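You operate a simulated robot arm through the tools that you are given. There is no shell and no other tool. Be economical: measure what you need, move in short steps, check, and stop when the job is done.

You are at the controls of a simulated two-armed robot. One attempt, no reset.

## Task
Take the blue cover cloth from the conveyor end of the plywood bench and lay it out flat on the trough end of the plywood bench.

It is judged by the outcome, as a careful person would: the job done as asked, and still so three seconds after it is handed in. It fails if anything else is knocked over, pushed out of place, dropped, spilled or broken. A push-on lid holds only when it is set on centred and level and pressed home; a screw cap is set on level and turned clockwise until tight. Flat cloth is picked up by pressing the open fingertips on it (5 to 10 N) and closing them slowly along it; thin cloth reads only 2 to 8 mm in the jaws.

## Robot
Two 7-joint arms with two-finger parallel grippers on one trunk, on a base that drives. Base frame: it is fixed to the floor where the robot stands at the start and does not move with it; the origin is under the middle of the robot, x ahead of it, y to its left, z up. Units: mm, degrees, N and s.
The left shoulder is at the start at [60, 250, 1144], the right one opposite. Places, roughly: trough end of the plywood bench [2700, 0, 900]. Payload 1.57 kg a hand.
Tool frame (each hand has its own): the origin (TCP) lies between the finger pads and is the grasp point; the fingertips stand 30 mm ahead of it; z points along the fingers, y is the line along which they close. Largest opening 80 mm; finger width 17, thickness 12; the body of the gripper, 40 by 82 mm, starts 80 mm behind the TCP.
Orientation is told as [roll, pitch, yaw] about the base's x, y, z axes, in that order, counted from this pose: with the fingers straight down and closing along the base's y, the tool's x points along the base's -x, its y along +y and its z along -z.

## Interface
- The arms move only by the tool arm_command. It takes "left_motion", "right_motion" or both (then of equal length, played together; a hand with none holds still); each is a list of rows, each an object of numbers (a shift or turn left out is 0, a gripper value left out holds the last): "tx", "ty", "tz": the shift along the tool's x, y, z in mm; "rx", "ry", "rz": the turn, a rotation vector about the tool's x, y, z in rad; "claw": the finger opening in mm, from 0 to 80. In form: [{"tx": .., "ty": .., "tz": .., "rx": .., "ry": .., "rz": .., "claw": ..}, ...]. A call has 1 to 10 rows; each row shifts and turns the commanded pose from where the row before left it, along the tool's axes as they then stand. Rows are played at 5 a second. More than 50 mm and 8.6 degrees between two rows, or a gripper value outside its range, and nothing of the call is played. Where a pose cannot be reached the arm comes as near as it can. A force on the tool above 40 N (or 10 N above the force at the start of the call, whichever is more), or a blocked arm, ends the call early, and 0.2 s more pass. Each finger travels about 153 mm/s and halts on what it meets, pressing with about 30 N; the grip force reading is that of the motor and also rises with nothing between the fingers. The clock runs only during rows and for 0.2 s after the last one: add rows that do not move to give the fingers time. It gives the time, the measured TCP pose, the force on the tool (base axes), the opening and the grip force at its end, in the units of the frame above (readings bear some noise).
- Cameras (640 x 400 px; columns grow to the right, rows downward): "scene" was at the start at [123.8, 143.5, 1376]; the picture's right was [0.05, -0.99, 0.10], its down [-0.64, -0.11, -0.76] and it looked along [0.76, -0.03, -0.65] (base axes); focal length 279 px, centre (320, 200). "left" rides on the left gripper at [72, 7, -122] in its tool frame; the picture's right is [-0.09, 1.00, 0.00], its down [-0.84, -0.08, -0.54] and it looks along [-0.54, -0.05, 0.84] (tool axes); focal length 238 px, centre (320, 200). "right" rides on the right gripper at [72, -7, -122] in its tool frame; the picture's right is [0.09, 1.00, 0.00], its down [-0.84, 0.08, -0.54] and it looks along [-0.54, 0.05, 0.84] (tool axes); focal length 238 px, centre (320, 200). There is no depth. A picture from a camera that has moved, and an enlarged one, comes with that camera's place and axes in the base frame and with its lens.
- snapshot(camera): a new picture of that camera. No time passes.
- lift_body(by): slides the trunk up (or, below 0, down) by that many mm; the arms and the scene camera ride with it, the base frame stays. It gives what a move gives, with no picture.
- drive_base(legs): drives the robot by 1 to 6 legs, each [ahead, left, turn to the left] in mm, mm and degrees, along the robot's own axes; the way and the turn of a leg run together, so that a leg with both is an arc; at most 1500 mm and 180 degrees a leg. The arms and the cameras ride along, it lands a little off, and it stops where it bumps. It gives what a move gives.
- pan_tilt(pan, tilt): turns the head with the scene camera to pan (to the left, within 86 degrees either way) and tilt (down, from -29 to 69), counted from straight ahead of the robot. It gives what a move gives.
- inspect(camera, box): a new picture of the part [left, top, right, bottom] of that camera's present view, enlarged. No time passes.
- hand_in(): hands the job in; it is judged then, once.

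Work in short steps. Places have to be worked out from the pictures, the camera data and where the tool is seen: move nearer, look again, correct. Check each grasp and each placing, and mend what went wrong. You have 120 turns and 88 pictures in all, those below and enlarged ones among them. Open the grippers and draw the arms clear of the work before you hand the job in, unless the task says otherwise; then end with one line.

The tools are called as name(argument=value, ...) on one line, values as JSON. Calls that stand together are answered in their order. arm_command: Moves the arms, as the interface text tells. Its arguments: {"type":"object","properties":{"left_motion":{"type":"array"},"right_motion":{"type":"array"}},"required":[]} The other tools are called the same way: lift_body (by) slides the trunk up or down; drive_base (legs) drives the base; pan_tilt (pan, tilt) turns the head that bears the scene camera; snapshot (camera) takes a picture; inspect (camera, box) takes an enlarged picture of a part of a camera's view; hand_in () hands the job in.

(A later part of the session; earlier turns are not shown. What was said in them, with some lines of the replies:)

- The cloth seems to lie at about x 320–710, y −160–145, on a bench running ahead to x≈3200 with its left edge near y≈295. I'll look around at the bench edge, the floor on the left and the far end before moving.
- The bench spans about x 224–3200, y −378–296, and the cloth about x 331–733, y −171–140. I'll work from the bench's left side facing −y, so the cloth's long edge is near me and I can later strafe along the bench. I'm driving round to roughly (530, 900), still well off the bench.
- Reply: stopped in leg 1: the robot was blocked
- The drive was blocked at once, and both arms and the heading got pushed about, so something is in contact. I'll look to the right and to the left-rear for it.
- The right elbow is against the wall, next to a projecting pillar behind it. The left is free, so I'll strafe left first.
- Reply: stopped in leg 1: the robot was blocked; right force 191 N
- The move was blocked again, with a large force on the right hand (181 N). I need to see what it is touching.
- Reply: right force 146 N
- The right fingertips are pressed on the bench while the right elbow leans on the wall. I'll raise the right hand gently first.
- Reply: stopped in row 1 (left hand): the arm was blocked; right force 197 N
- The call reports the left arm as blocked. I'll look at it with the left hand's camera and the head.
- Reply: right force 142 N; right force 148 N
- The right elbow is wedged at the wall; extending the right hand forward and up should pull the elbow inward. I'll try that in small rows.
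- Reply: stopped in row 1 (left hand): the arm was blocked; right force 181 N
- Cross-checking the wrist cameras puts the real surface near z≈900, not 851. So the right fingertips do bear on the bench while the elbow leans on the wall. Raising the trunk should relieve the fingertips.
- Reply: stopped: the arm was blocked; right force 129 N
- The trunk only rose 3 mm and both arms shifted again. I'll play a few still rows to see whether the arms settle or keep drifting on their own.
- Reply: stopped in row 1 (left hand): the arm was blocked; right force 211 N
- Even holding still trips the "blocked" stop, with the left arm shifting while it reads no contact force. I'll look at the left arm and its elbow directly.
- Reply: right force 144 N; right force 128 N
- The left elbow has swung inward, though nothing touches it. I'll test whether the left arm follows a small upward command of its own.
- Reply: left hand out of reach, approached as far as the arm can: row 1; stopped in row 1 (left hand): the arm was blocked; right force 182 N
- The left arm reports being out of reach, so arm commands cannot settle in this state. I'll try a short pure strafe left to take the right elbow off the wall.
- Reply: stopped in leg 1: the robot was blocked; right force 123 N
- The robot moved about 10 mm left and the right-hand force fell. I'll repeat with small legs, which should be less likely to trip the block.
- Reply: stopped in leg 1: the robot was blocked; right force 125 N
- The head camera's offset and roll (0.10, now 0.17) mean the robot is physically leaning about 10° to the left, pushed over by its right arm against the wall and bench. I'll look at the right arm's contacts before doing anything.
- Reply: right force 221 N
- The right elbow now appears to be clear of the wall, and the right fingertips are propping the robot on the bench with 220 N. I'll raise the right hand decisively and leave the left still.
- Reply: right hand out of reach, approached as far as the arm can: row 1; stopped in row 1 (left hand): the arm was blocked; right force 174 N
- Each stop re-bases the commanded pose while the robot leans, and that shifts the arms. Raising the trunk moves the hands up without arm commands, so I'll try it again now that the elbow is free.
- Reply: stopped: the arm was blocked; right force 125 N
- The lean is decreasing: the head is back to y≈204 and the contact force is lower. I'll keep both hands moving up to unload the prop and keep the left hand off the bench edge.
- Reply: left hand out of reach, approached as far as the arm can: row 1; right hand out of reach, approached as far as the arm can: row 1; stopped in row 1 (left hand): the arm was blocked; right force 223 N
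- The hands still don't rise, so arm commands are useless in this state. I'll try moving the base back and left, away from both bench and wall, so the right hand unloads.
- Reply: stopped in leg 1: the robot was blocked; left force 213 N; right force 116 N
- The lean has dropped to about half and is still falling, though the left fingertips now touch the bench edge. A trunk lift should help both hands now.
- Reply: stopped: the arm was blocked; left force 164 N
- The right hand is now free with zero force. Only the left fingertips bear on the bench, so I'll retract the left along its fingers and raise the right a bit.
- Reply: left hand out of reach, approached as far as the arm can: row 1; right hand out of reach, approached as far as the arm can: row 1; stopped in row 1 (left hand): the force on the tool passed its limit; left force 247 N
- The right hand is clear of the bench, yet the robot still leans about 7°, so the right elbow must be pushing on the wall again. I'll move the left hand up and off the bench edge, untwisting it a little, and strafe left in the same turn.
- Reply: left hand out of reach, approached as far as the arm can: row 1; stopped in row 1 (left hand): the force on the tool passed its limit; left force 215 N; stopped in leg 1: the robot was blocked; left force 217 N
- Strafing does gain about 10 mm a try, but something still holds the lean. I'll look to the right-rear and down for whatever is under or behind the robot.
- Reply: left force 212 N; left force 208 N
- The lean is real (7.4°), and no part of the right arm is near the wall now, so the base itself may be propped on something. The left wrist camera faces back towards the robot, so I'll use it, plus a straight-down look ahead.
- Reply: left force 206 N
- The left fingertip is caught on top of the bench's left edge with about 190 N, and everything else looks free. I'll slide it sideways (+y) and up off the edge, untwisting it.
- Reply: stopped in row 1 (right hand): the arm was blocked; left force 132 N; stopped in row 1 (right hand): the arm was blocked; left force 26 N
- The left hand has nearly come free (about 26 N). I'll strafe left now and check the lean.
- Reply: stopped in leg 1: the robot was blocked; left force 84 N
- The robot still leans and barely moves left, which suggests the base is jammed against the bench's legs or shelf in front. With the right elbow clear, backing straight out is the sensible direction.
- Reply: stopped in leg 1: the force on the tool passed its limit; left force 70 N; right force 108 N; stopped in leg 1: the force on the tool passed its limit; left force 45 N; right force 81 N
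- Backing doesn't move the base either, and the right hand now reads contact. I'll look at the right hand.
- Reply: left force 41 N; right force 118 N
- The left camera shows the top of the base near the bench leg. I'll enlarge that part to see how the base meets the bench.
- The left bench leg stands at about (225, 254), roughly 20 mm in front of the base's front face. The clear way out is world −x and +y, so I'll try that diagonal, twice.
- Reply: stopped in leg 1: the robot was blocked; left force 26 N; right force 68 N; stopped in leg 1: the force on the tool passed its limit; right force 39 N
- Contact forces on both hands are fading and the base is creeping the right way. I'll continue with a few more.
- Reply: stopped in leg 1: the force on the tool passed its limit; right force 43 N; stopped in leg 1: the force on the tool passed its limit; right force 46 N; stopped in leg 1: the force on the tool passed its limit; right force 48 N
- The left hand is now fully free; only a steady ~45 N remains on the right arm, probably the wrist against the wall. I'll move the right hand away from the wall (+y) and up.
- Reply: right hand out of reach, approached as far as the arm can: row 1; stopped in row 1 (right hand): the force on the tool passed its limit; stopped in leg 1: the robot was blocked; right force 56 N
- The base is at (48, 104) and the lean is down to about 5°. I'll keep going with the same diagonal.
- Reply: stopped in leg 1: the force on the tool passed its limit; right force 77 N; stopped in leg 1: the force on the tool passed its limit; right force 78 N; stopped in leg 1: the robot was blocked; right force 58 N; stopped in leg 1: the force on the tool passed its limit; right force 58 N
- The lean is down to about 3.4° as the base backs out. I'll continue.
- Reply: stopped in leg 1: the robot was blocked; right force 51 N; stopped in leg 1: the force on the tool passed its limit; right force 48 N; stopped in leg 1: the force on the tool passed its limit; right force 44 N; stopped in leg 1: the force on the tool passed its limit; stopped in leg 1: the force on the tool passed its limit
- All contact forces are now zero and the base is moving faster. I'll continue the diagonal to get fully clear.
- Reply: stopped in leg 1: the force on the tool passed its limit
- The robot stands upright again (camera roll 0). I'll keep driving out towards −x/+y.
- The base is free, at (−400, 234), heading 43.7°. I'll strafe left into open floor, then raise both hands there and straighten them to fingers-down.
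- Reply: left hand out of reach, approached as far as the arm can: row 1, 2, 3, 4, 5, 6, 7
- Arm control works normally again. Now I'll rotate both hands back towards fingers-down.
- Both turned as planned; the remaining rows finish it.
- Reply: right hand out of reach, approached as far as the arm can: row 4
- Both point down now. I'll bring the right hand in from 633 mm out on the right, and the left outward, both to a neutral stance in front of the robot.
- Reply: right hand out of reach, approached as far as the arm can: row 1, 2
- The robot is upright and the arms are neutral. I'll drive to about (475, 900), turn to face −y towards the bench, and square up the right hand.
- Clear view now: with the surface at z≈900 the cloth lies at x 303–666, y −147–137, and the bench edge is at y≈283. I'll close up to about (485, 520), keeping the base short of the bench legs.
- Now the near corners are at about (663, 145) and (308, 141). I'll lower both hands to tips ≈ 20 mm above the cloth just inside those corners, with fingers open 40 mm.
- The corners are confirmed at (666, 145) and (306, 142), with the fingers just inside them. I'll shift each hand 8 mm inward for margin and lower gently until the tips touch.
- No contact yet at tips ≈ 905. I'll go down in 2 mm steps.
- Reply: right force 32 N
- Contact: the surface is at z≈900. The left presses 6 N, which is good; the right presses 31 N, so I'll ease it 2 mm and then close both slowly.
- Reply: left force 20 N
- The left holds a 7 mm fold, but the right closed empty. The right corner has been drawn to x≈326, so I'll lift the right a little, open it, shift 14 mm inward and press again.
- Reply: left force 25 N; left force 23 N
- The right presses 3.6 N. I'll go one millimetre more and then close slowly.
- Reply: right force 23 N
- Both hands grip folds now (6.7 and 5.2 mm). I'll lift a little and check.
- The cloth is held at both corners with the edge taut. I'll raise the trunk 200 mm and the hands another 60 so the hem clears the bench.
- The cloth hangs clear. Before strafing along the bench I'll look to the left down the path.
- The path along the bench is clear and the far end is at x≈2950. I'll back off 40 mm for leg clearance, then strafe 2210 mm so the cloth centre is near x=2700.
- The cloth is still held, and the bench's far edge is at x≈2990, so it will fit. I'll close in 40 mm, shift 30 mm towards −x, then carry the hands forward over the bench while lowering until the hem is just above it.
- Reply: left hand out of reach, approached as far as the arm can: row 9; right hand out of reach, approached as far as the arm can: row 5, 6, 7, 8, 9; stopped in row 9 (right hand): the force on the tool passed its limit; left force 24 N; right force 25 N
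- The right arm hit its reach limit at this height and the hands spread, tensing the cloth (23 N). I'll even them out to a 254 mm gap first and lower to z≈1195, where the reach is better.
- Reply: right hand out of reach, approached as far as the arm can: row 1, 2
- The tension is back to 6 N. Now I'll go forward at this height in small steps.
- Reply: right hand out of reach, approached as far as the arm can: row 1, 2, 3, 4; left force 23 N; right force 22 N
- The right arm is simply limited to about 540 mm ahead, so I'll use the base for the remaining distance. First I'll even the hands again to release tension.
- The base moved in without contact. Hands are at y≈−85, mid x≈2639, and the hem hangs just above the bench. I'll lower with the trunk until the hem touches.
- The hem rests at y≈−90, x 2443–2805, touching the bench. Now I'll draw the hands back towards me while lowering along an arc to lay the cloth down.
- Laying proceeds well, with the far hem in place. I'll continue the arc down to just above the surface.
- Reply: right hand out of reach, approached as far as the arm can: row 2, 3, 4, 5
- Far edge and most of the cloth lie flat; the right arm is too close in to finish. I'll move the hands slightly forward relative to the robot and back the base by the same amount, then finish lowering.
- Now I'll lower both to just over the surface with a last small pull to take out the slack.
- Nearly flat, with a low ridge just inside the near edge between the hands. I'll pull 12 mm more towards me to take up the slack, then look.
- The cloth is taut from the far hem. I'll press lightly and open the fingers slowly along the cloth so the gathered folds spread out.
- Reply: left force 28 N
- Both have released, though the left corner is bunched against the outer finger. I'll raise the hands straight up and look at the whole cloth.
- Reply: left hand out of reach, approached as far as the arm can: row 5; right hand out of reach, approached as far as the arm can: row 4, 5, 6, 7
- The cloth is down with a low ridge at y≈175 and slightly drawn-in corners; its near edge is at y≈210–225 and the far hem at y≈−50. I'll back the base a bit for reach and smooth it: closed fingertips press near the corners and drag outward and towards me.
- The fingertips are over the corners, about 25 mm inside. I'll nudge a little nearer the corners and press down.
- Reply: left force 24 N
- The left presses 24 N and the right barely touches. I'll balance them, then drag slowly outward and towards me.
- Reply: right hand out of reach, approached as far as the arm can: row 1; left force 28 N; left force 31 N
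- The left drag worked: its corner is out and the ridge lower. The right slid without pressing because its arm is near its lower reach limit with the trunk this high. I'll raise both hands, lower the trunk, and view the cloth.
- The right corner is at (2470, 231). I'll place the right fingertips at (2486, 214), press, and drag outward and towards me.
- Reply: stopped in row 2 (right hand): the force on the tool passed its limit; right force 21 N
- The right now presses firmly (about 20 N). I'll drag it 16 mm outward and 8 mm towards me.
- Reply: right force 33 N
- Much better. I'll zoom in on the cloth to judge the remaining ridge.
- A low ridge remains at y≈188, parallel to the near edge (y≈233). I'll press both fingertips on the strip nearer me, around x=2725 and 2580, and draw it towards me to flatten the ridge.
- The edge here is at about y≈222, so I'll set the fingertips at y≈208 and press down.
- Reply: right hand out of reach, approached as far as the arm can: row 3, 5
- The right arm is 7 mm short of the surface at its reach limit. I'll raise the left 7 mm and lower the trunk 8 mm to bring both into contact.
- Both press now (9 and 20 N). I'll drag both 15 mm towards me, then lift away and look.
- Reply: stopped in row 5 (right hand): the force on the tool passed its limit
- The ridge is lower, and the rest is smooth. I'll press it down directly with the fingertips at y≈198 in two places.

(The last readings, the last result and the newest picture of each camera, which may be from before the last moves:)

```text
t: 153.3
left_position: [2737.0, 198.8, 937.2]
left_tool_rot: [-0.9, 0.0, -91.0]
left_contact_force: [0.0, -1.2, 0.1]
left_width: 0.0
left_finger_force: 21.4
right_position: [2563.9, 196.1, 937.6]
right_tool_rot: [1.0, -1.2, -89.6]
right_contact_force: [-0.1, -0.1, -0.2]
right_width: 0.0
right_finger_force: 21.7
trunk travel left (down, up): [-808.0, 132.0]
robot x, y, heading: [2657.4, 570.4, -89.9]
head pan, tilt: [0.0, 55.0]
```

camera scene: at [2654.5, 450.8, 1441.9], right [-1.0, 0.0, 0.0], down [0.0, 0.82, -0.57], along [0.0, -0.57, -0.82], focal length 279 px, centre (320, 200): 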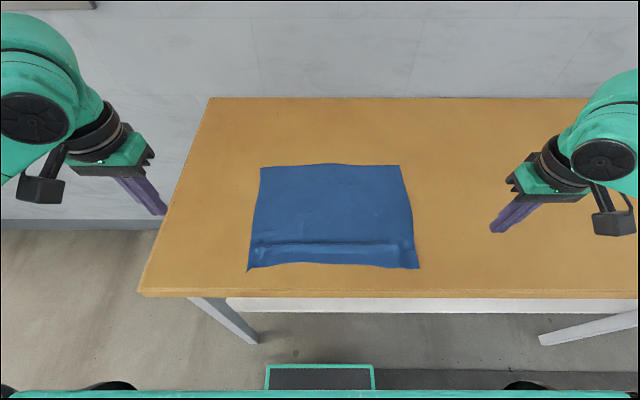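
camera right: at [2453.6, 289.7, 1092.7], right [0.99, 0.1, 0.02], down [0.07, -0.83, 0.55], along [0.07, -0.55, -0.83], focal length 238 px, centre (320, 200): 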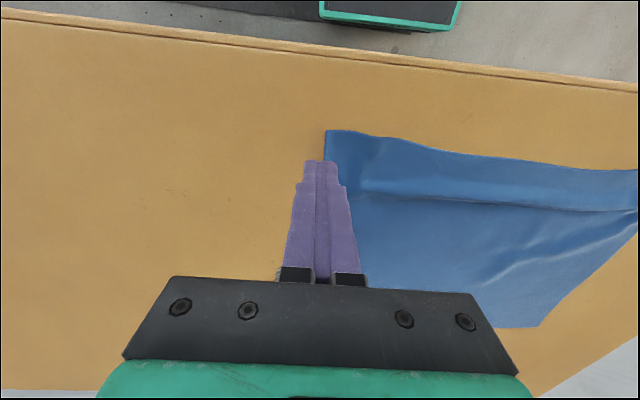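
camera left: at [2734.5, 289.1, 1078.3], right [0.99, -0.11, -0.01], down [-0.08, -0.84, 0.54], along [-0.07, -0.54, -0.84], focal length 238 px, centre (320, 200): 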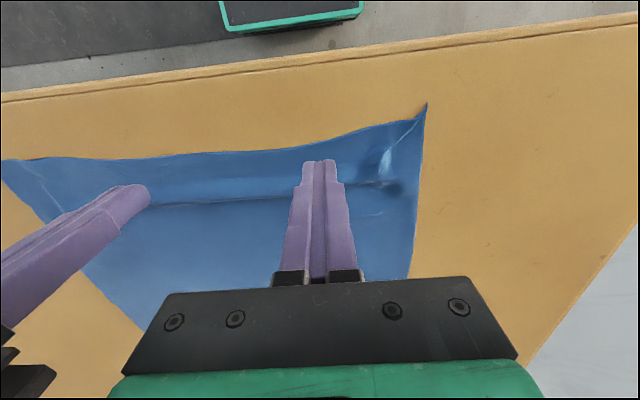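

arm_command(left_motion=[{"tz": 4}, {"tz": 2}, {"tz": 1}, {}], right_motion=[{"tz": 4}, {"tz": 2}, {"tz": 1}, {}])

snapshot(camera="right")

```text
t: 154.3
left_position: [2737.9, 199.9, 931.4]
left_tool_rot: [-0.7, -0.1, -91.0]
left_contact_force: [-0.2, -1.3, 0.5]
left_width: 0.1
left_finger_force: 21.2
right_position: [2564.0, 195.4, 931.4]
right_tool_rot: [1.2, -1.4, -89.4]
right_contact_force: [-1.7, -1.4, 15.1]
right_width: 0.0
right_finger_force: 21.3
trunk travel left (down, up): [-808.0, 132.0]
robot x, y, heading: [2651.5, 571.3, -89.8]
head pan, tilt: [0.0, 55.0]
```

```text
15 pictures are left
camera right: at [2554.7, 271.3, 1051.8], right [0.99, 0.1, 0.02], down [0.07, -0.82, 0.56], along [0.07, -0.56, -0.83], focal length 238 px, centre (320, 200)
```

right: 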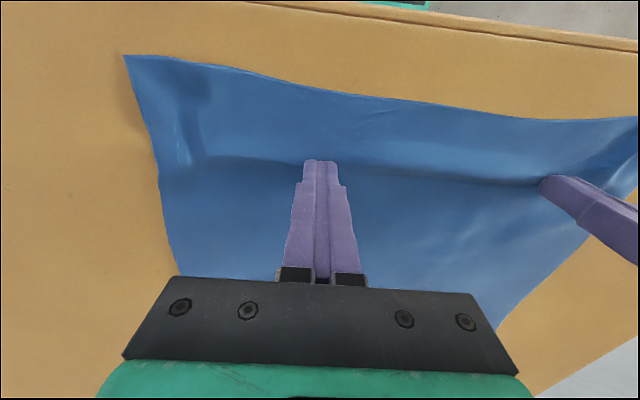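

The ridge is now just a gentle step. I'll try to take it out by anchoring: right fingertips press behind it at (2620, 150) while the left draws the near strip towards me.

arm_command(left_motion=[{"tz": -15}, {"tx": 13, "ty": -4}, {"tx": 13, "ty": -4}, {}, {"tz": 10}, {"tz": 5}, {}], right_motion=[{"tz": -15}, {"tx": -22, "ty": 28}, {"tx": -22, "ty": 28}, {}, {"tz": 10}, {"tz": 5}, {}])

arm_command(left_motion=[{"tz": 1}, {}], right_motion=[{"tz": 1}, {}])

```text
t: 155.9
left_position: [2730.9, 223.7, 932.0]
left_tool_rot: [-1.0, -0.1, -91.1]
left_contact_force: [1.3, -1.2, 10.2]
left_width: 0.3
left_finger_force: 21.2
right_position: [2579.3, 173.4, 957.1]
right_tool_rot: [1.2, -1.2, -89.6]
right_contact_force: [0.5, 0.4, 0.4]
right_width: 0.0
right_finger_force: 21.4
right hand out of reach, approached as far as the arm can: row 2, 3, 5
trunk travel left (down, up): [-808.0, 132.0]
robot x, y, heading: [2654.7, 570.1, -89.6]
head pan, tilt: [0.0, 55.0]
```

```text
t: 156.6
left_position: [2731.4, 223.5, 931.6]
left_tool_rot: [-0.9, -0.4, -90.8]
left_contact_force: [3.9, -6.4, 28.8]
left_width: 0.1
left_finger_force: 21.0
right_position: [2578.3, 174.3, 956.4]
right_tool_rot: [1.2, -1.3, -89.6]
right_contact_force: [-0.6, 0.2, 0.1]
right_width: 0.0
right_finger_force: 21.2
right hand out of reach, approached as far as the arm can: row 1
trunk travel left (down, up): [-808.0, 132.0]
robot x, y, heading: [2653.3, 572.4, -90.1]
head pan, tilt: [0.0, 55.0]
```

The right arm cannot reach low there; I'll anchor it at about x=2545, y=170 instead.

arm_command(right_motion=[{"ty": -17}, {"ty": -17}, {"tz": 12}, {"tz": 10}, {"tz": 3}, {}])

```text
t: 157.6
left_position: [2730.4, 223.7, 931.4]
left_tool_rot: [-1.0, -0.3, -91.0]
left_contact_force: [1.7, 2.5, 13.4]
left_width: 0.1
left_finger_force: 22.1
right_position: [2543.6, 174.2, 934.1]
right_tool_rot: [1.1, -1.3, -89.6]
right_contact_force: [0.2, 1.2, 0.7]
right_width: 0.0
right_finger_force: 21.4
trunk travel left (down, up): [-808.0, 132.0]
robot x, y, heading: [2653.9, 572.1, -89.4]
head pan, tilt: [0.0, 55.0]
stopped in row 5 (left hand): the force on the tool passed its limit (the readings are from after the stop); the commanded pose is now the measured one
```

arm_command(right_motion=[{"tz": 3}, {"tz": 1}, {}])

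arm_command(left_motion=[{"tx": 3}, {"tx": 3}, {"tx": 3}, {"tx": 3}, {}])

```text
t: 158.4
left_position: [2730.2, 225.2, 931.8]
left_tool_rot: [-1.0, -0.2, -90.9]
left_contact_force: [0.2, -2.0, 8.0]
left_width: 0.3
left_finger_force: 21.6
right_position: [2545.1, 174.2, 931.3]
right_tool_rot: [1.2, -1.6, -89.5]
right_contact_force: [-1.5, 1.5, 18.3]
right_width: 0.0
right_finger_force: 21.4
trunk travel left (down, up): [-808.0, 132.0]
robot x, y, heading: [2654.2, 570.6, -89.9]
head pan, tilt: [0.0, 55.0]
```

```text
t: 159.6
left_position: [2730.9, 238.0, 931.7]
left_tool_rot: [-1.0, -0.3, -90.9]
left_contact_force: [-1.2, -2.2, 5.9]
left_width: 0.0
left_finger_force: 21.3
right_position: [2544.4, 174.7, 930.7]
right_tool_rot: [0.9, -1.5, -89.5]
right_contact_force: [-1.3, -1.6, 29.4]
right_width: 0.1
right_finger_force: 21.1
trunk travel left (down, up): [-808.0, 132.0]
robot x, y, heading: [2651.5, 570.6, -89.8]
head pan, tilt: [0.0, 55.0]
```

The left has pulled 12 mm with the right holding. I'll lift both away sideways and look.

arm_command(left_motion=[{"tz": -15}, {"tz": -35}, {"tz": -40}, {"tz": -40}, {"ty": 40}, {"ty": 45}, {"ty": 45}, {"ty": 45}], right_motion=[{"tz": -15}, {"tz": -35}, {"tz": -40}, {"tz": -40}, {"ty": -40}, {"ty": -45}, {"ty": -45}, {"ty": -30}])

inspect(camera="scene", box=[230, 150, 440, 285])

```text
t: 161.4
left_position: [2908.8, 234.7, 1057.8]
left_tool_rot: [-1.1, -0.2, -91.0]
left_contact_force: [0.6, 1.3, -0.6]
left_width: 0.1
left_finger_force: 20.6
right_position: [2381.6, 177.4, 1059.5]
right_tool_rot: [1.1, -1.1, -89.5]
right_contact_force: [-0.3, 0.2, 0.0]
right_width: 0.0
right_finger_force: 21.3
trunk travel left (down, up): [-808.0, 132.0]
robot x, y, heading: [2653.1, 573.1, -89.9]
head pan, tilt: [0.0, 55.0]
```

```text
2.96 times, centred on (335, 218) of scene
camera zoom: at [2656.3, 451.7, 1434.0], right [-1.0, 0.0, 0.0], down [0.0, 0.82, -0.57], along [0.0, -0.57, -0.82], focal length 826 px, centre (276, 148)
```

zoom: 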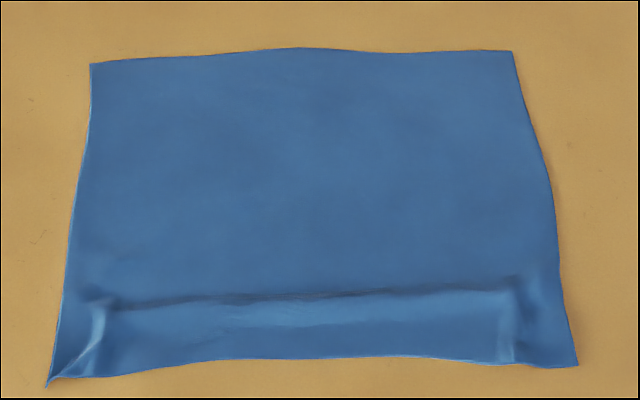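

It's nearly flat; the left corner tip (about (2806, 268)) is still curled with a small pleat beside it. I'll press that corner with the left fingertips and draw it slightly outward.

arm_command(left_motion=[{"ty": -38, "tx": 5}, {"ty": -38, "tx": 5}, {"ty": -38, "tx": 5}, {"tz": 40}, {"tz": 40}, {"tz": 30}, {"tz": 10}, {"tz": 5}, {"tz": 2}, {}])

snapshot(camera="left")

```text
t: 163.6
left_position: [2888.3, 232.2, 929.9]
left_tool_rot: [-0.9, -0.3, -90.9]
left_contact_force: [0.2, 0.4, 0.7]
left_width: 0.0
left_finger_force: 21.0
left hand out of reach, approached as far as the arm can: row 1, 2, 3, 4
right_position: [2381.8, 175.0, 1057.9]
right_tool_rot: [1.2, -1.3, -89.5]
right_contact_force: [0.8, 0.3, -0.5]
right_width: 0.0
right_finger_force: 20.9
trunk travel left (down, up): [-808.0, 132.0]
robot x, y, heading: [2656.4, 573.2, -89.7]
head pan, tilt: [0.0, 55.0]
```

```text
13 pictures are left
camera left: at [2898.1, 302.2, 1052.1], right [0.99, -0.11, -0.02], down [-0.08, -0.83, 0.55], along [-0.07, -0.54, -0.84], focal length 238 px, centre (320, 200)
```

left: 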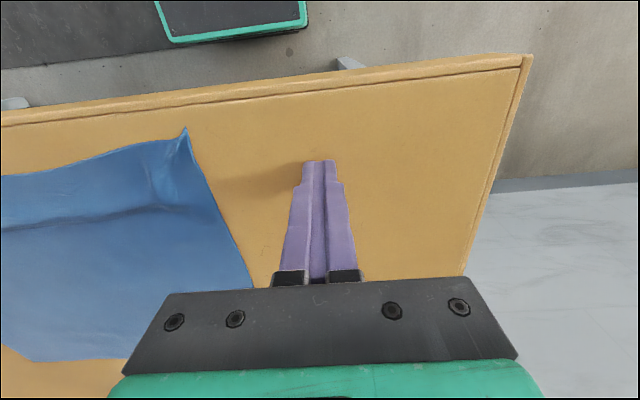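

The left arm was too close-in to get there. I'll raise it, back the base 80 mm, and try the corner again.

arm_command(left_motion=[{"tz": -30}, {"tz": -40}, {}])

drive_base(legs=[[-80, 0, 0]])

arm_command(left_motion=[{"ty": -30, "tx": -18}, {"ty": -30, "tx": -18}, {"ty": -29, "tx": -18}, {"tz": 30}, {"tz": 20}, {}])

snapshot(camera="left")

```text
t: 164.4
left_position: [2888.0, 232.3, 998.9]
left_tool_rot: [-0.8, -0.1, -90.9]
left_contact_force: [-0.3, 0.7, -0.2]
left_width: 0.0
left_finger_force: 21.0
right_position: [2381.3, 175.3, 1056.5]
right_tool_rot: [1.2, -1.2, -89.6]
right_contact_force: [0.3, 0.6, -1.1]
right_width: 0.0
right_finger_force: 21.2
trunk travel left (down, up): [-808.0, 132.0]
robot x, y, heading: [2652.6, 572.3, -89.7]
head pan, tilt: [0.0, 55.0]
```

```text
t: 165.5
left_position: [2888.7, 309.2, 997.1]
left_tool_rot: [-0.9, -0.1, -91.0]
left_contact_force: [-0.1, -0.5, 0.2]
left_width: 0.2
left_finger_force: 21.7
right_position: [2380.9, 251.9, 1055.9]
right_tool_rot: [1.1, -1.0, -89.4]
right_contact_force: [0.6, 0.4, -1.5]
right_width: 0.0
right_finger_force: 21.1
trunk travel left (down, up): [-808.0, 132.0]
robot x, y, heading: [2652.3, 652.7, -89.5]
head pan, tilt: [0.0, 55.0]
```

```text
t: 166.9
left_position: [2795.5, 260.1, 951.9]
left_tool_rot: [-0.9, -0.2, -90.9]
left_contact_force: [-0.2, 0.1, 0.2]
left_width: 0.0
left_finger_force: 21.1
right_position: [2381.7, 255.4, 1057.5]
right_tool_rot: [1.1, -1.3, -89.6]
right_contact_force: [0.1, 0.1, 0.8]
right_width: 0.0
right_finger_force: 21.3
trunk travel left (down, up): [-808.0, 132.0]
robot x, y, heading: [2653.8, 654.8, -89.7]
head pan, tilt: [0.0, 55.0]
```

```text
12 pictures are left
camera left: at [2806.0, 331.3, 1072.9], right [0.99, -0.11, -0.02], down [-0.08, -0.83, 0.55], along [-0.07, -0.54, -0.84], focal length 238 px, centre (320, 200)
```

left: 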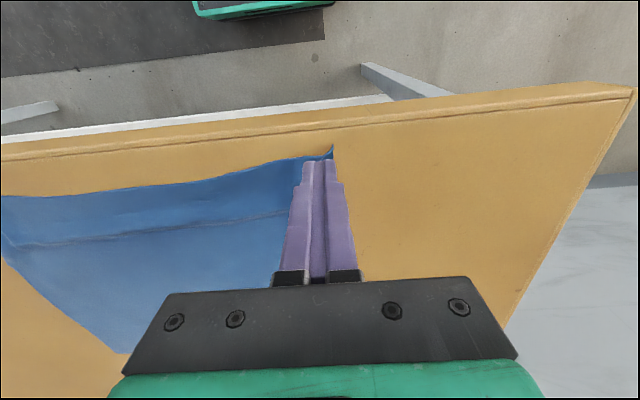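

The fingertip is over the curled corner. I'll shift 8 mm in from the bench edge, press, and draw it 8 mm outward (+x).

arm_command(left_motion=[{"tx": -8, "ty": -3}, {"tz": 10}, {"tz": 8}, {"tz": 3}, {}])

arm_command(left_motion=[{"ty": 3}, {"ty": 3}, {"ty": 3}, {}])

```text
t: 168.1
left_position: [2794.4, 251.4, 931.8]
left_tool_rot: [-0.9, -0.6, -90.8]
left_contact_force: [3.0, -1.8, 23.6]
left_width: 0.2
left_finger_force: 21.3
right_position: [2381.6, 257.4, 1059.4]
right_tool_rot: [1.1, -1.3, -89.5]
right_contact_force: [-0.5, 0.7, 0.5]
right_width: 0.2
right_finger_force: 21.6
trunk travel left (down, up): [-808.0, 132.0]
robot x, y, heading: [2652.9, 651.9, -89.9]
head pan, tilt: [0.0, 55.0]
```

```text
t: 169.1
left_position: [2800.8, 254.3, 931.5]
left_tool_rot: [-0.8, -0.3, -90.9]
left_contact_force: [-7.6, -1.3, 29.2]
left_width: 0.0
left_finger_force: 21.4
right_position: [2379.6, 258.9, 1058.0]
right_tool_rot: [1.3, -1.3, -89.5]
right_contact_force: [0.1, -0.3, 0.5]
right_width: 0.0
right_finger_force: 21.0
trunk travel left (down, up): [-808.0, 132.0]
robot x, y, heading: [2654.6, 649.2, -89.9]
head pan, tilt: [0.0, 55.0]
```

Done with that corner; I'll raise the left away and look at the whole cloth.

arm_command(left_motion=[{"tz": -15}, {"tz": -35}, {"tz": -40}, {"tz": -40}, {"ty": 40}, {"ty": 45}, {}])

snapshot(camera="scene")

inspect(camera="scene", box=[240, 110, 430, 240])

```text
t: 170.7
left_position: [2887.1, 249.3, 1058.3]
left_tool_rot: [-0.9, -0.1, -90.8]
left_contact_force: [-0.2, -0.3, 0.6]
left_width: 0.0
left_finger_force: 21.3
right_position: [2381.0, 254.5, 1056.5]
right_tool_rot: [1.3, -1.1, -89.6]
right_contact_force: [0.6, 0.1, -0.1]
right_width: 0.2
right_finger_force: 21.3
trunk travel left (down, up): [-808.0, 132.0]
robot x, y, heading: [2653.3, 652.3, -89.7]
head pan, tilt: [0.0, 55.0]
```

```text
11 pictures are left
camera scene: at [2653.9, 528.8, 1433.7], right [-1.0, 0.0, 0.0], down [0.0, 0.82, -0.57], along [0.0, -0.57, -0.82], focal length 279 px, centre (320, 200)
```

scene: 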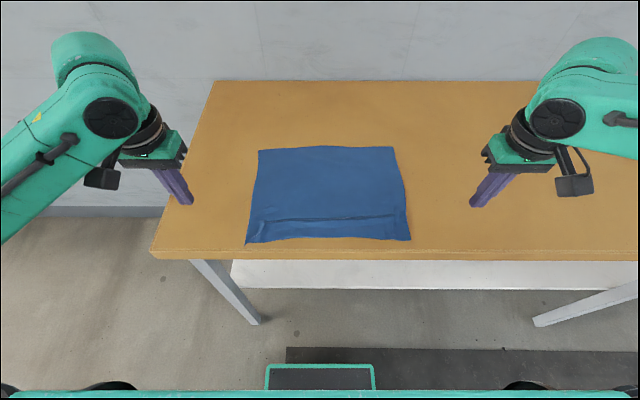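

```text
3.08 times, centred on (335, 175) of scene
camera zoom: at [2653.9, 528.8, 1433.7], right [-1.0, 0.0, 0.0], down [0.0, 0.82, -0.57], along [0.0, -0.57, -0.82], focal length 858 px, centre (274, 277)
```

zoom: 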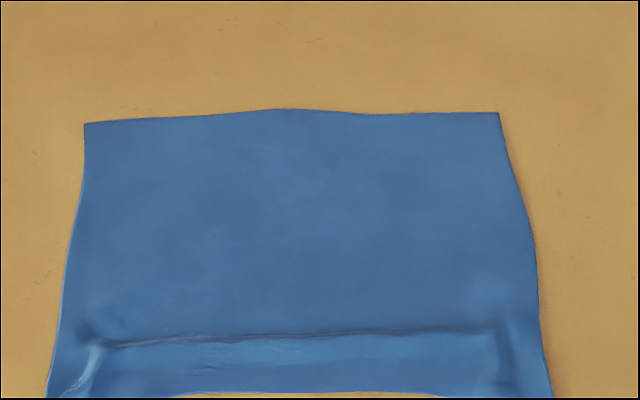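

A low step remains near the front edge, and the front corner is only about 15 mm from the bench edge. I'll move in, press both fingertips on the far half, and draw the cloth ~15 mm away from me, which stretches the step out and centres it better.

drive_base(legs=[[80, 0, 0]])

arm_command(left_motion=[{"tx": -30, "ty": -25}, {"tx": -30, "ty": -25}, {"tx": -30, "ty": -25}, {"tx": -30, "ty": -25}, {"tx": -15, "ty": -25}, {"tz": 40}, {"tz": 40}, {"tz": 25}, {}], right_motion=[{"tx": -30, "ty": 32}, {"tx": -30, "ty": 32}, {"tx": -30, "ty": 32}, {"tx": -30, "ty": 32}, {"tx": -15, "ty": 32}, {"tz": 40}, {"tz": 40}, {"tz": 25}, {}])

```text
t: 171.7
left_position: [2888.3, 175.2, 1058.1]
left_tool_rot: [-0.9, -0.5, -90.7]
left_contact_force: [0.6, 0.3, -0.1]
left_width: 0.0
left_finger_force: 21.1
right_position: [2384.2, 177.3, 1059.2]
right_tool_rot: [1.2, -1.3, -89.4]
right_contact_force: [0.0, -0.1, 0.9]
right_width: 0.1
right_finger_force: 20.6
trunk travel left (down, up): [-808.0, 132.0]
robot x, y, heading: [2653.7, 572.0, -89.7]
head pan, tilt: [0.0, 55.0]
```

```text
t: 173.7
left_position: [2760.3, 37.9, 954.9]
left_tool_rot: [-1.0, -0.2, -90.9]
left_contact_force: [0.4, -0.1, -0.2]
left_width: 0.0
left_finger_force: 21.6
right_position: [2514.8, 78.3, 973.0]
right_tool_rot: [1.1, -1.1, -89.3]
right_contact_force: [0.7, -0.6, 0.6]
right_width: 0.0
right_finger_force: 21.7
right hand out of reach, approached as far as the arm can: row 5, 6, 7, 8
trunk travel left (down, up): [-808.0, 132.0]
robot x, y, heading: [2648.2, 570.6, -89.8]
head pan, tilt: [0.0, 55.0]
```

The right arm can't get low enough there with the trunk at this height. I'll raise both hands 70 and lower the trunk 70, then retry.

arm_command(left_motion=[{"tz": -35}, {"tz": -40}, {}], right_motion=[{"tz": -25}, {"tz": -35}, {}])

lift_body(by=-70)

arm_command(left_motion=[{"tx": 5}, {"tx": 5}, {}], right_motion=[{"tx": -14, "ty": 10}, {"tx": -14, "ty": 10}, {}])

```text
t: 174.5
left_position: [2760.5, 36.0, 1030.6]
left_tool_rot: [-0.9, -0.1, -90.7]
left_contact_force: [-0.2, 0.2, 0.1]
left_width: 0.0
left_finger_force: 21.5
right_position: [2513.6, 79.8, 1030.3]
right_tool_rot: [1.2, -1.2, -89.4]
right_contact_force: [-0.5, -0.3, 0.8]
right_width: 0.0
right_finger_force: 21.7
trunk travel left (down, up): [-808.0, 132.0]
robot x, y, heading: [2653.2, 572.5, -89.8]
head pan, tilt: [0.0, 55.0]
```

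```text
t: 175.6
left_position: [2761.4, 36.3, 960.1]
left_tool_rot: [-0.8, -0.2, -90.8]
left_contact_force: [0.6, 0.1, 0.8]
left_width: 0.0
left_finger_force: 21.5
right_position: [2514.2, 79.5, 962.1]
right_tool_rot: [1.1, -1.2, -89.3]
right_contact_force: [-0.3, 1.3, 0.2]
right_width: 0.1
right_finger_force: 21.6
trunk travel left (down, up): [-738.0, 202.0]
robot x, y, heading: [2653.5, 571.4, -89.5]
head pan, tilt: [0.0, 55.0]
```

```text
t: 176.4
left_position: [2760.7, 47.1, 960.8]
left_tool_rot: [-0.9, -0.2, -90.8]
left_contact_force: [-0.3, -1.3, 0.3]
left_width: 0.2
left_finger_force: 21.4
right_position: [2526.6, 61.5, 963.1]
right_tool_rot: [1.2, -1.4, -89.4]
right_contact_force: [1.0, 0.2, 0.2]
right_width: 0.0
right_finger_force: 21.3
right hand out of reach, approached as far as the arm can: row 2
trunk travel left (down, up): [-738.0, 202.0]
robot x, y, heading: [2652.4, 573.0, -89.6]
head pan, tilt: [0.0, 55.0]
```

I'll set both at y≈78 where both arms reach, press, and use the base to push 15 mm away.

arm_command(left_motion=[{"tx": 15}, {"tx": 15, "tz": 10}, {"tz": 12}, {"tz": 5}, {}], right_motion=[{"tx": 10}, {"tx": 8, "tz": 10}, {"tz": 12}, {"tz": 7}, {}])

arm_command(left_motion=[{"tz": 2}, {}], right_motion=[{"tz": 2}, {}])

```text
t: 177.6
left_position: [2761.3, 75.6, 932.0]
left_tool_rot: [-0.9, -0.2, -90.8]
left_contact_force: [-0.1, 0.0, 0.3]
left_width: 0.3
left_finger_force: 21.7
right_position: [2528.1, 79.4, 934.2]
right_tool_rot: [1.2, -1.2, -89.4]
right_contact_force: [0.0, 0.0, -0.3]
right_width: 0.0
right_finger_force: 21.3
trunk travel left (down, up): [-738.0, 202.0]
robot x, y, heading: [2655.0, 568.9, -89.8]
head pan, tilt: [0.0, 55.0]
```

```text
t: 178.2
left_position: [2760.9, 75.5, 931.3]
left_tool_rot: [-0.9, -0.2, -90.7]
left_contact_force: [0.6, -0.1, 3.8]
left_width: 0.0
left_finger_force: 21.5
right_position: [2527.8, 80.3, 932.7]
right_tool_rot: [1.1, -1.2, -89.4]
right_contact_force: [-0.3, -0.6, -0.2]
right_width: 0.0
right_finger_force: 21.5
trunk travel left (down, up): [-738.0, 202.0]
robot x, y, heading: [2653.3, 568.5, -89.8]
head pan, tilt: [0.0, 55.0]
```

arm_command(left_motion=[{"tz": 1}, {}], right_motion=[{"tz": 2}, {}])

drive_base(legs=[[15, 0, 0]])

```text
t: 178.8
left_position: [2761.2, 78.4, 931.4]
left_tool_rot: [-1.0, -0.5, -90.8]
left_contact_force: [-1.0, -2.5, 7.6]
left_width: 0.0
left_finger_force: 21.4
right_position: [2527.4, 80.4, 930.2]
right_tool_rot: [1.2, -1.5, -89.5]
right_contact_force: [0.5, -2.9, 11.3]
right_width: 0.0
right_finger_force: 21.3
trunk travel left (down, up): [-738.0, 202.0]
robot x, y, heading: [2655.5, 571.0, -89.8]
head pan, tilt: [0.0, 55.0]
```

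```text
t: 179.6
left_position: [2760.8, 63.6, 931.9]
left_tool_rot: [-1.0, -0.3, -90.9]
left_contact_force: [0.4, -1.1, 10.1]
left_width: 0.0
left_finger_force: 21.3
right_position: [2526.7, 65.9, 932.1]
right_tool_rot: [1.1, -1.4, -89.4]
right_contact_force: [0.5, -2.7, 14.9]
right_width: 0.0
right_finger_force: 21.6
trunk travel left (down, up): [-738.0, 202.0]
robot x, y, heading: [2652.1, 555.3, -89.9]
head pan, tilt: [0.0, 55.0]
```

The push went as planned (15 mm at 10–15 N). I'll raise both hands, move them out, and look.

arm_command(left_motion=[{"tz": -15}, {"tz": -35}, {"tz": -40}, {"tz": -40}, {"ty": 40}, {"ty": 45}, {"ty": 45}, {}], right_motion=[{"tz": -15}, {"tz": -35}, {"tz": -40}, {"tz": -40}, {"ty": -40}, {"ty": -45}, {"ty": -45}, {}])

drive_base(legs=[[-120, 0, 0]])

inspect(camera="scene", box=[200, 90, 460, 260])

```text
t: 181.4
left_position: [2895.3, 59.1, 1058.4]
left_tool_rot: [-1.0, -0.1, -90.9]
left_contact_force: [1.0, -0.2, -0.3]
left_width: 0.0
left_finger_force: 21.5
right_position: [2394.0, 65.9, 1058.2]
right_tool_rot: [1.1, -1.3, -89.4]
right_contact_force: [-1.0, -0.4, 0.8]
right_width: 0.0
right_finger_force: 21.2
trunk travel left (down, up): [-738.0, 202.0]
robot x, y, heading: [2653.6, 553.8, -89.9]
head pan, tilt: [0.0, 55.0]
```

```text
t: 182.6
left_position: [2894.2, 177.8, 1057.4]
left_tool_rot: [-0.9, -0.1, -90.9]
left_contact_force: [0.4, 0.2, 0.3]
left_width: 0.0
left_finger_force: 20.9
right_position: [2393.2, 185.7, 1056.8]
right_tool_rot: [1.2, -1.2, -89.4]
right_contact_force: [-0.1, 0.6, 0.9]
right_width: 0.1
right_finger_force: 21.1
trunk travel left (down, up): [-738.0, 202.0]
robot x, y, heading: [2654.7, 677.4, -89.8]
head pan, tilt: [0.0, 55.0]
```

```text
2.35 times, centred on (330, 175) of scene
camera zoom: at [2655.1, 551.8, 1363.6], right [-1.0, 0.0, 0.0], down [0.0, 0.82, -0.57], along [0.0, -0.57, -0.82], focal length 656 px, centre (296, 259)
```

zoom: 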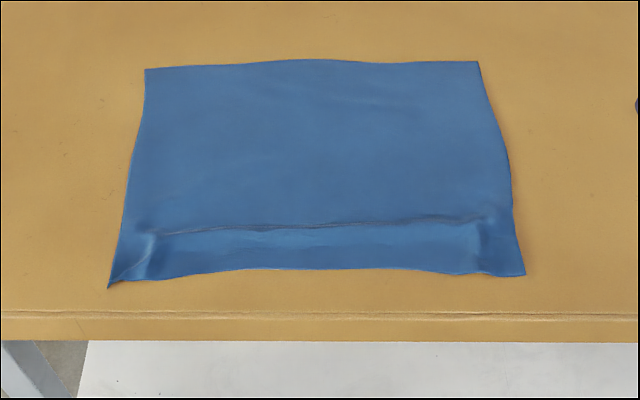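

The cloth lies flat on the trough end, well inside the edges, with only a faint crease left. I'll open the grippers, back off clear of the bench, and take a last look.

arm_command(left_motion=[{"claw": 70, "tz": -40}, {"tz": -40}, {}], right_motion=[{"claw": 70, "tz": -40}, {"tz": -40}, {}])

drive_base(legs=[[-300, 0, 0]])

snapshot(camera="scene")

```text
t: 183.4
left_position: [2895.7, 179.7, 1138.0]
left_tool_rot: [-0.9, 0.0, -90.9]
left_contact_force: [-0.7, -0.7, 0.7]
left_width: 70.1
left_finger_force: 0.1
right_position: [2391.3, 188.8, 1137.1]
right_tool_rot: [1.1, -1.3, -89.4]
right_contact_force: [0.2, -0.4, -0.4]
right_width: 70.1
right_finger_force: 0.1
trunk travel left (down, up): [-738.0, 202.0]
robot x, y, heading: [2653.4, 675.9, -90.0]
head pan, tilt: [0.0, 55.0]
```

```text
t: 185.5
left_position: [2890.6, 479.1, 1137.2]
left_tool_rot: [-0.9, -0.1, -91.2]
left_contact_force: [-0.4, -0.6, -0.1]
left_width: 69.6
left_finger_force: 0.0
right_position: [2388.2, 492.0, 1136.6]
right_tool_rot: [1.1, -1.1, -89.7]
right_contact_force: [-0.2, 0.0, -0.4]
right_width: 70.4
right_finger_force: 0.1
trunk travel left (down, up): [-738.0, 202.0]
robot x, y, heading: [2651.3, 976.6, -90.1]
head pan, tilt: [0.0, 55.0]
```

```text
8 pictures are left
camera scene: at [2654.0, 855.2, 1363.6], right [-1.0, 0.0, 0.0], down [0.0, 0.82, -0.57], along [0.0, -0.57, -0.82], focal length 279 px, centre (320, 200)
```

scene: 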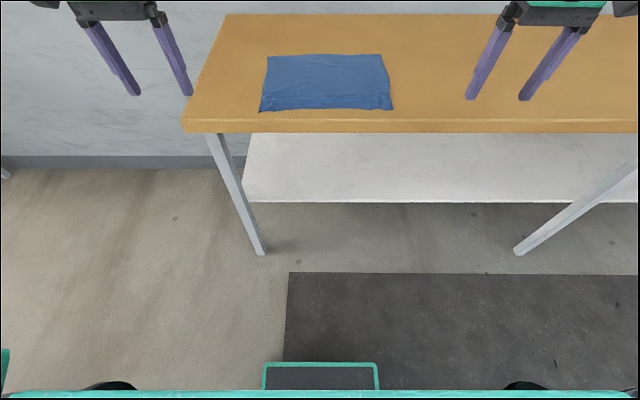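

The cloth lies spread out on the trough end, the grippers are open and the arms are clear of the bench. I'm handing in.

hand_in()

```text
The job is handed in.
```

The blue cover cloth now lies spread out on the trough end of the plywood bench, with a faint crease and slight corner pleats left along its front edge. Early on, the robot got wedged between the wall and the bench and pressed its fingertips on the bench top with up to about 220 N. I saw nothing knocked over or moved.
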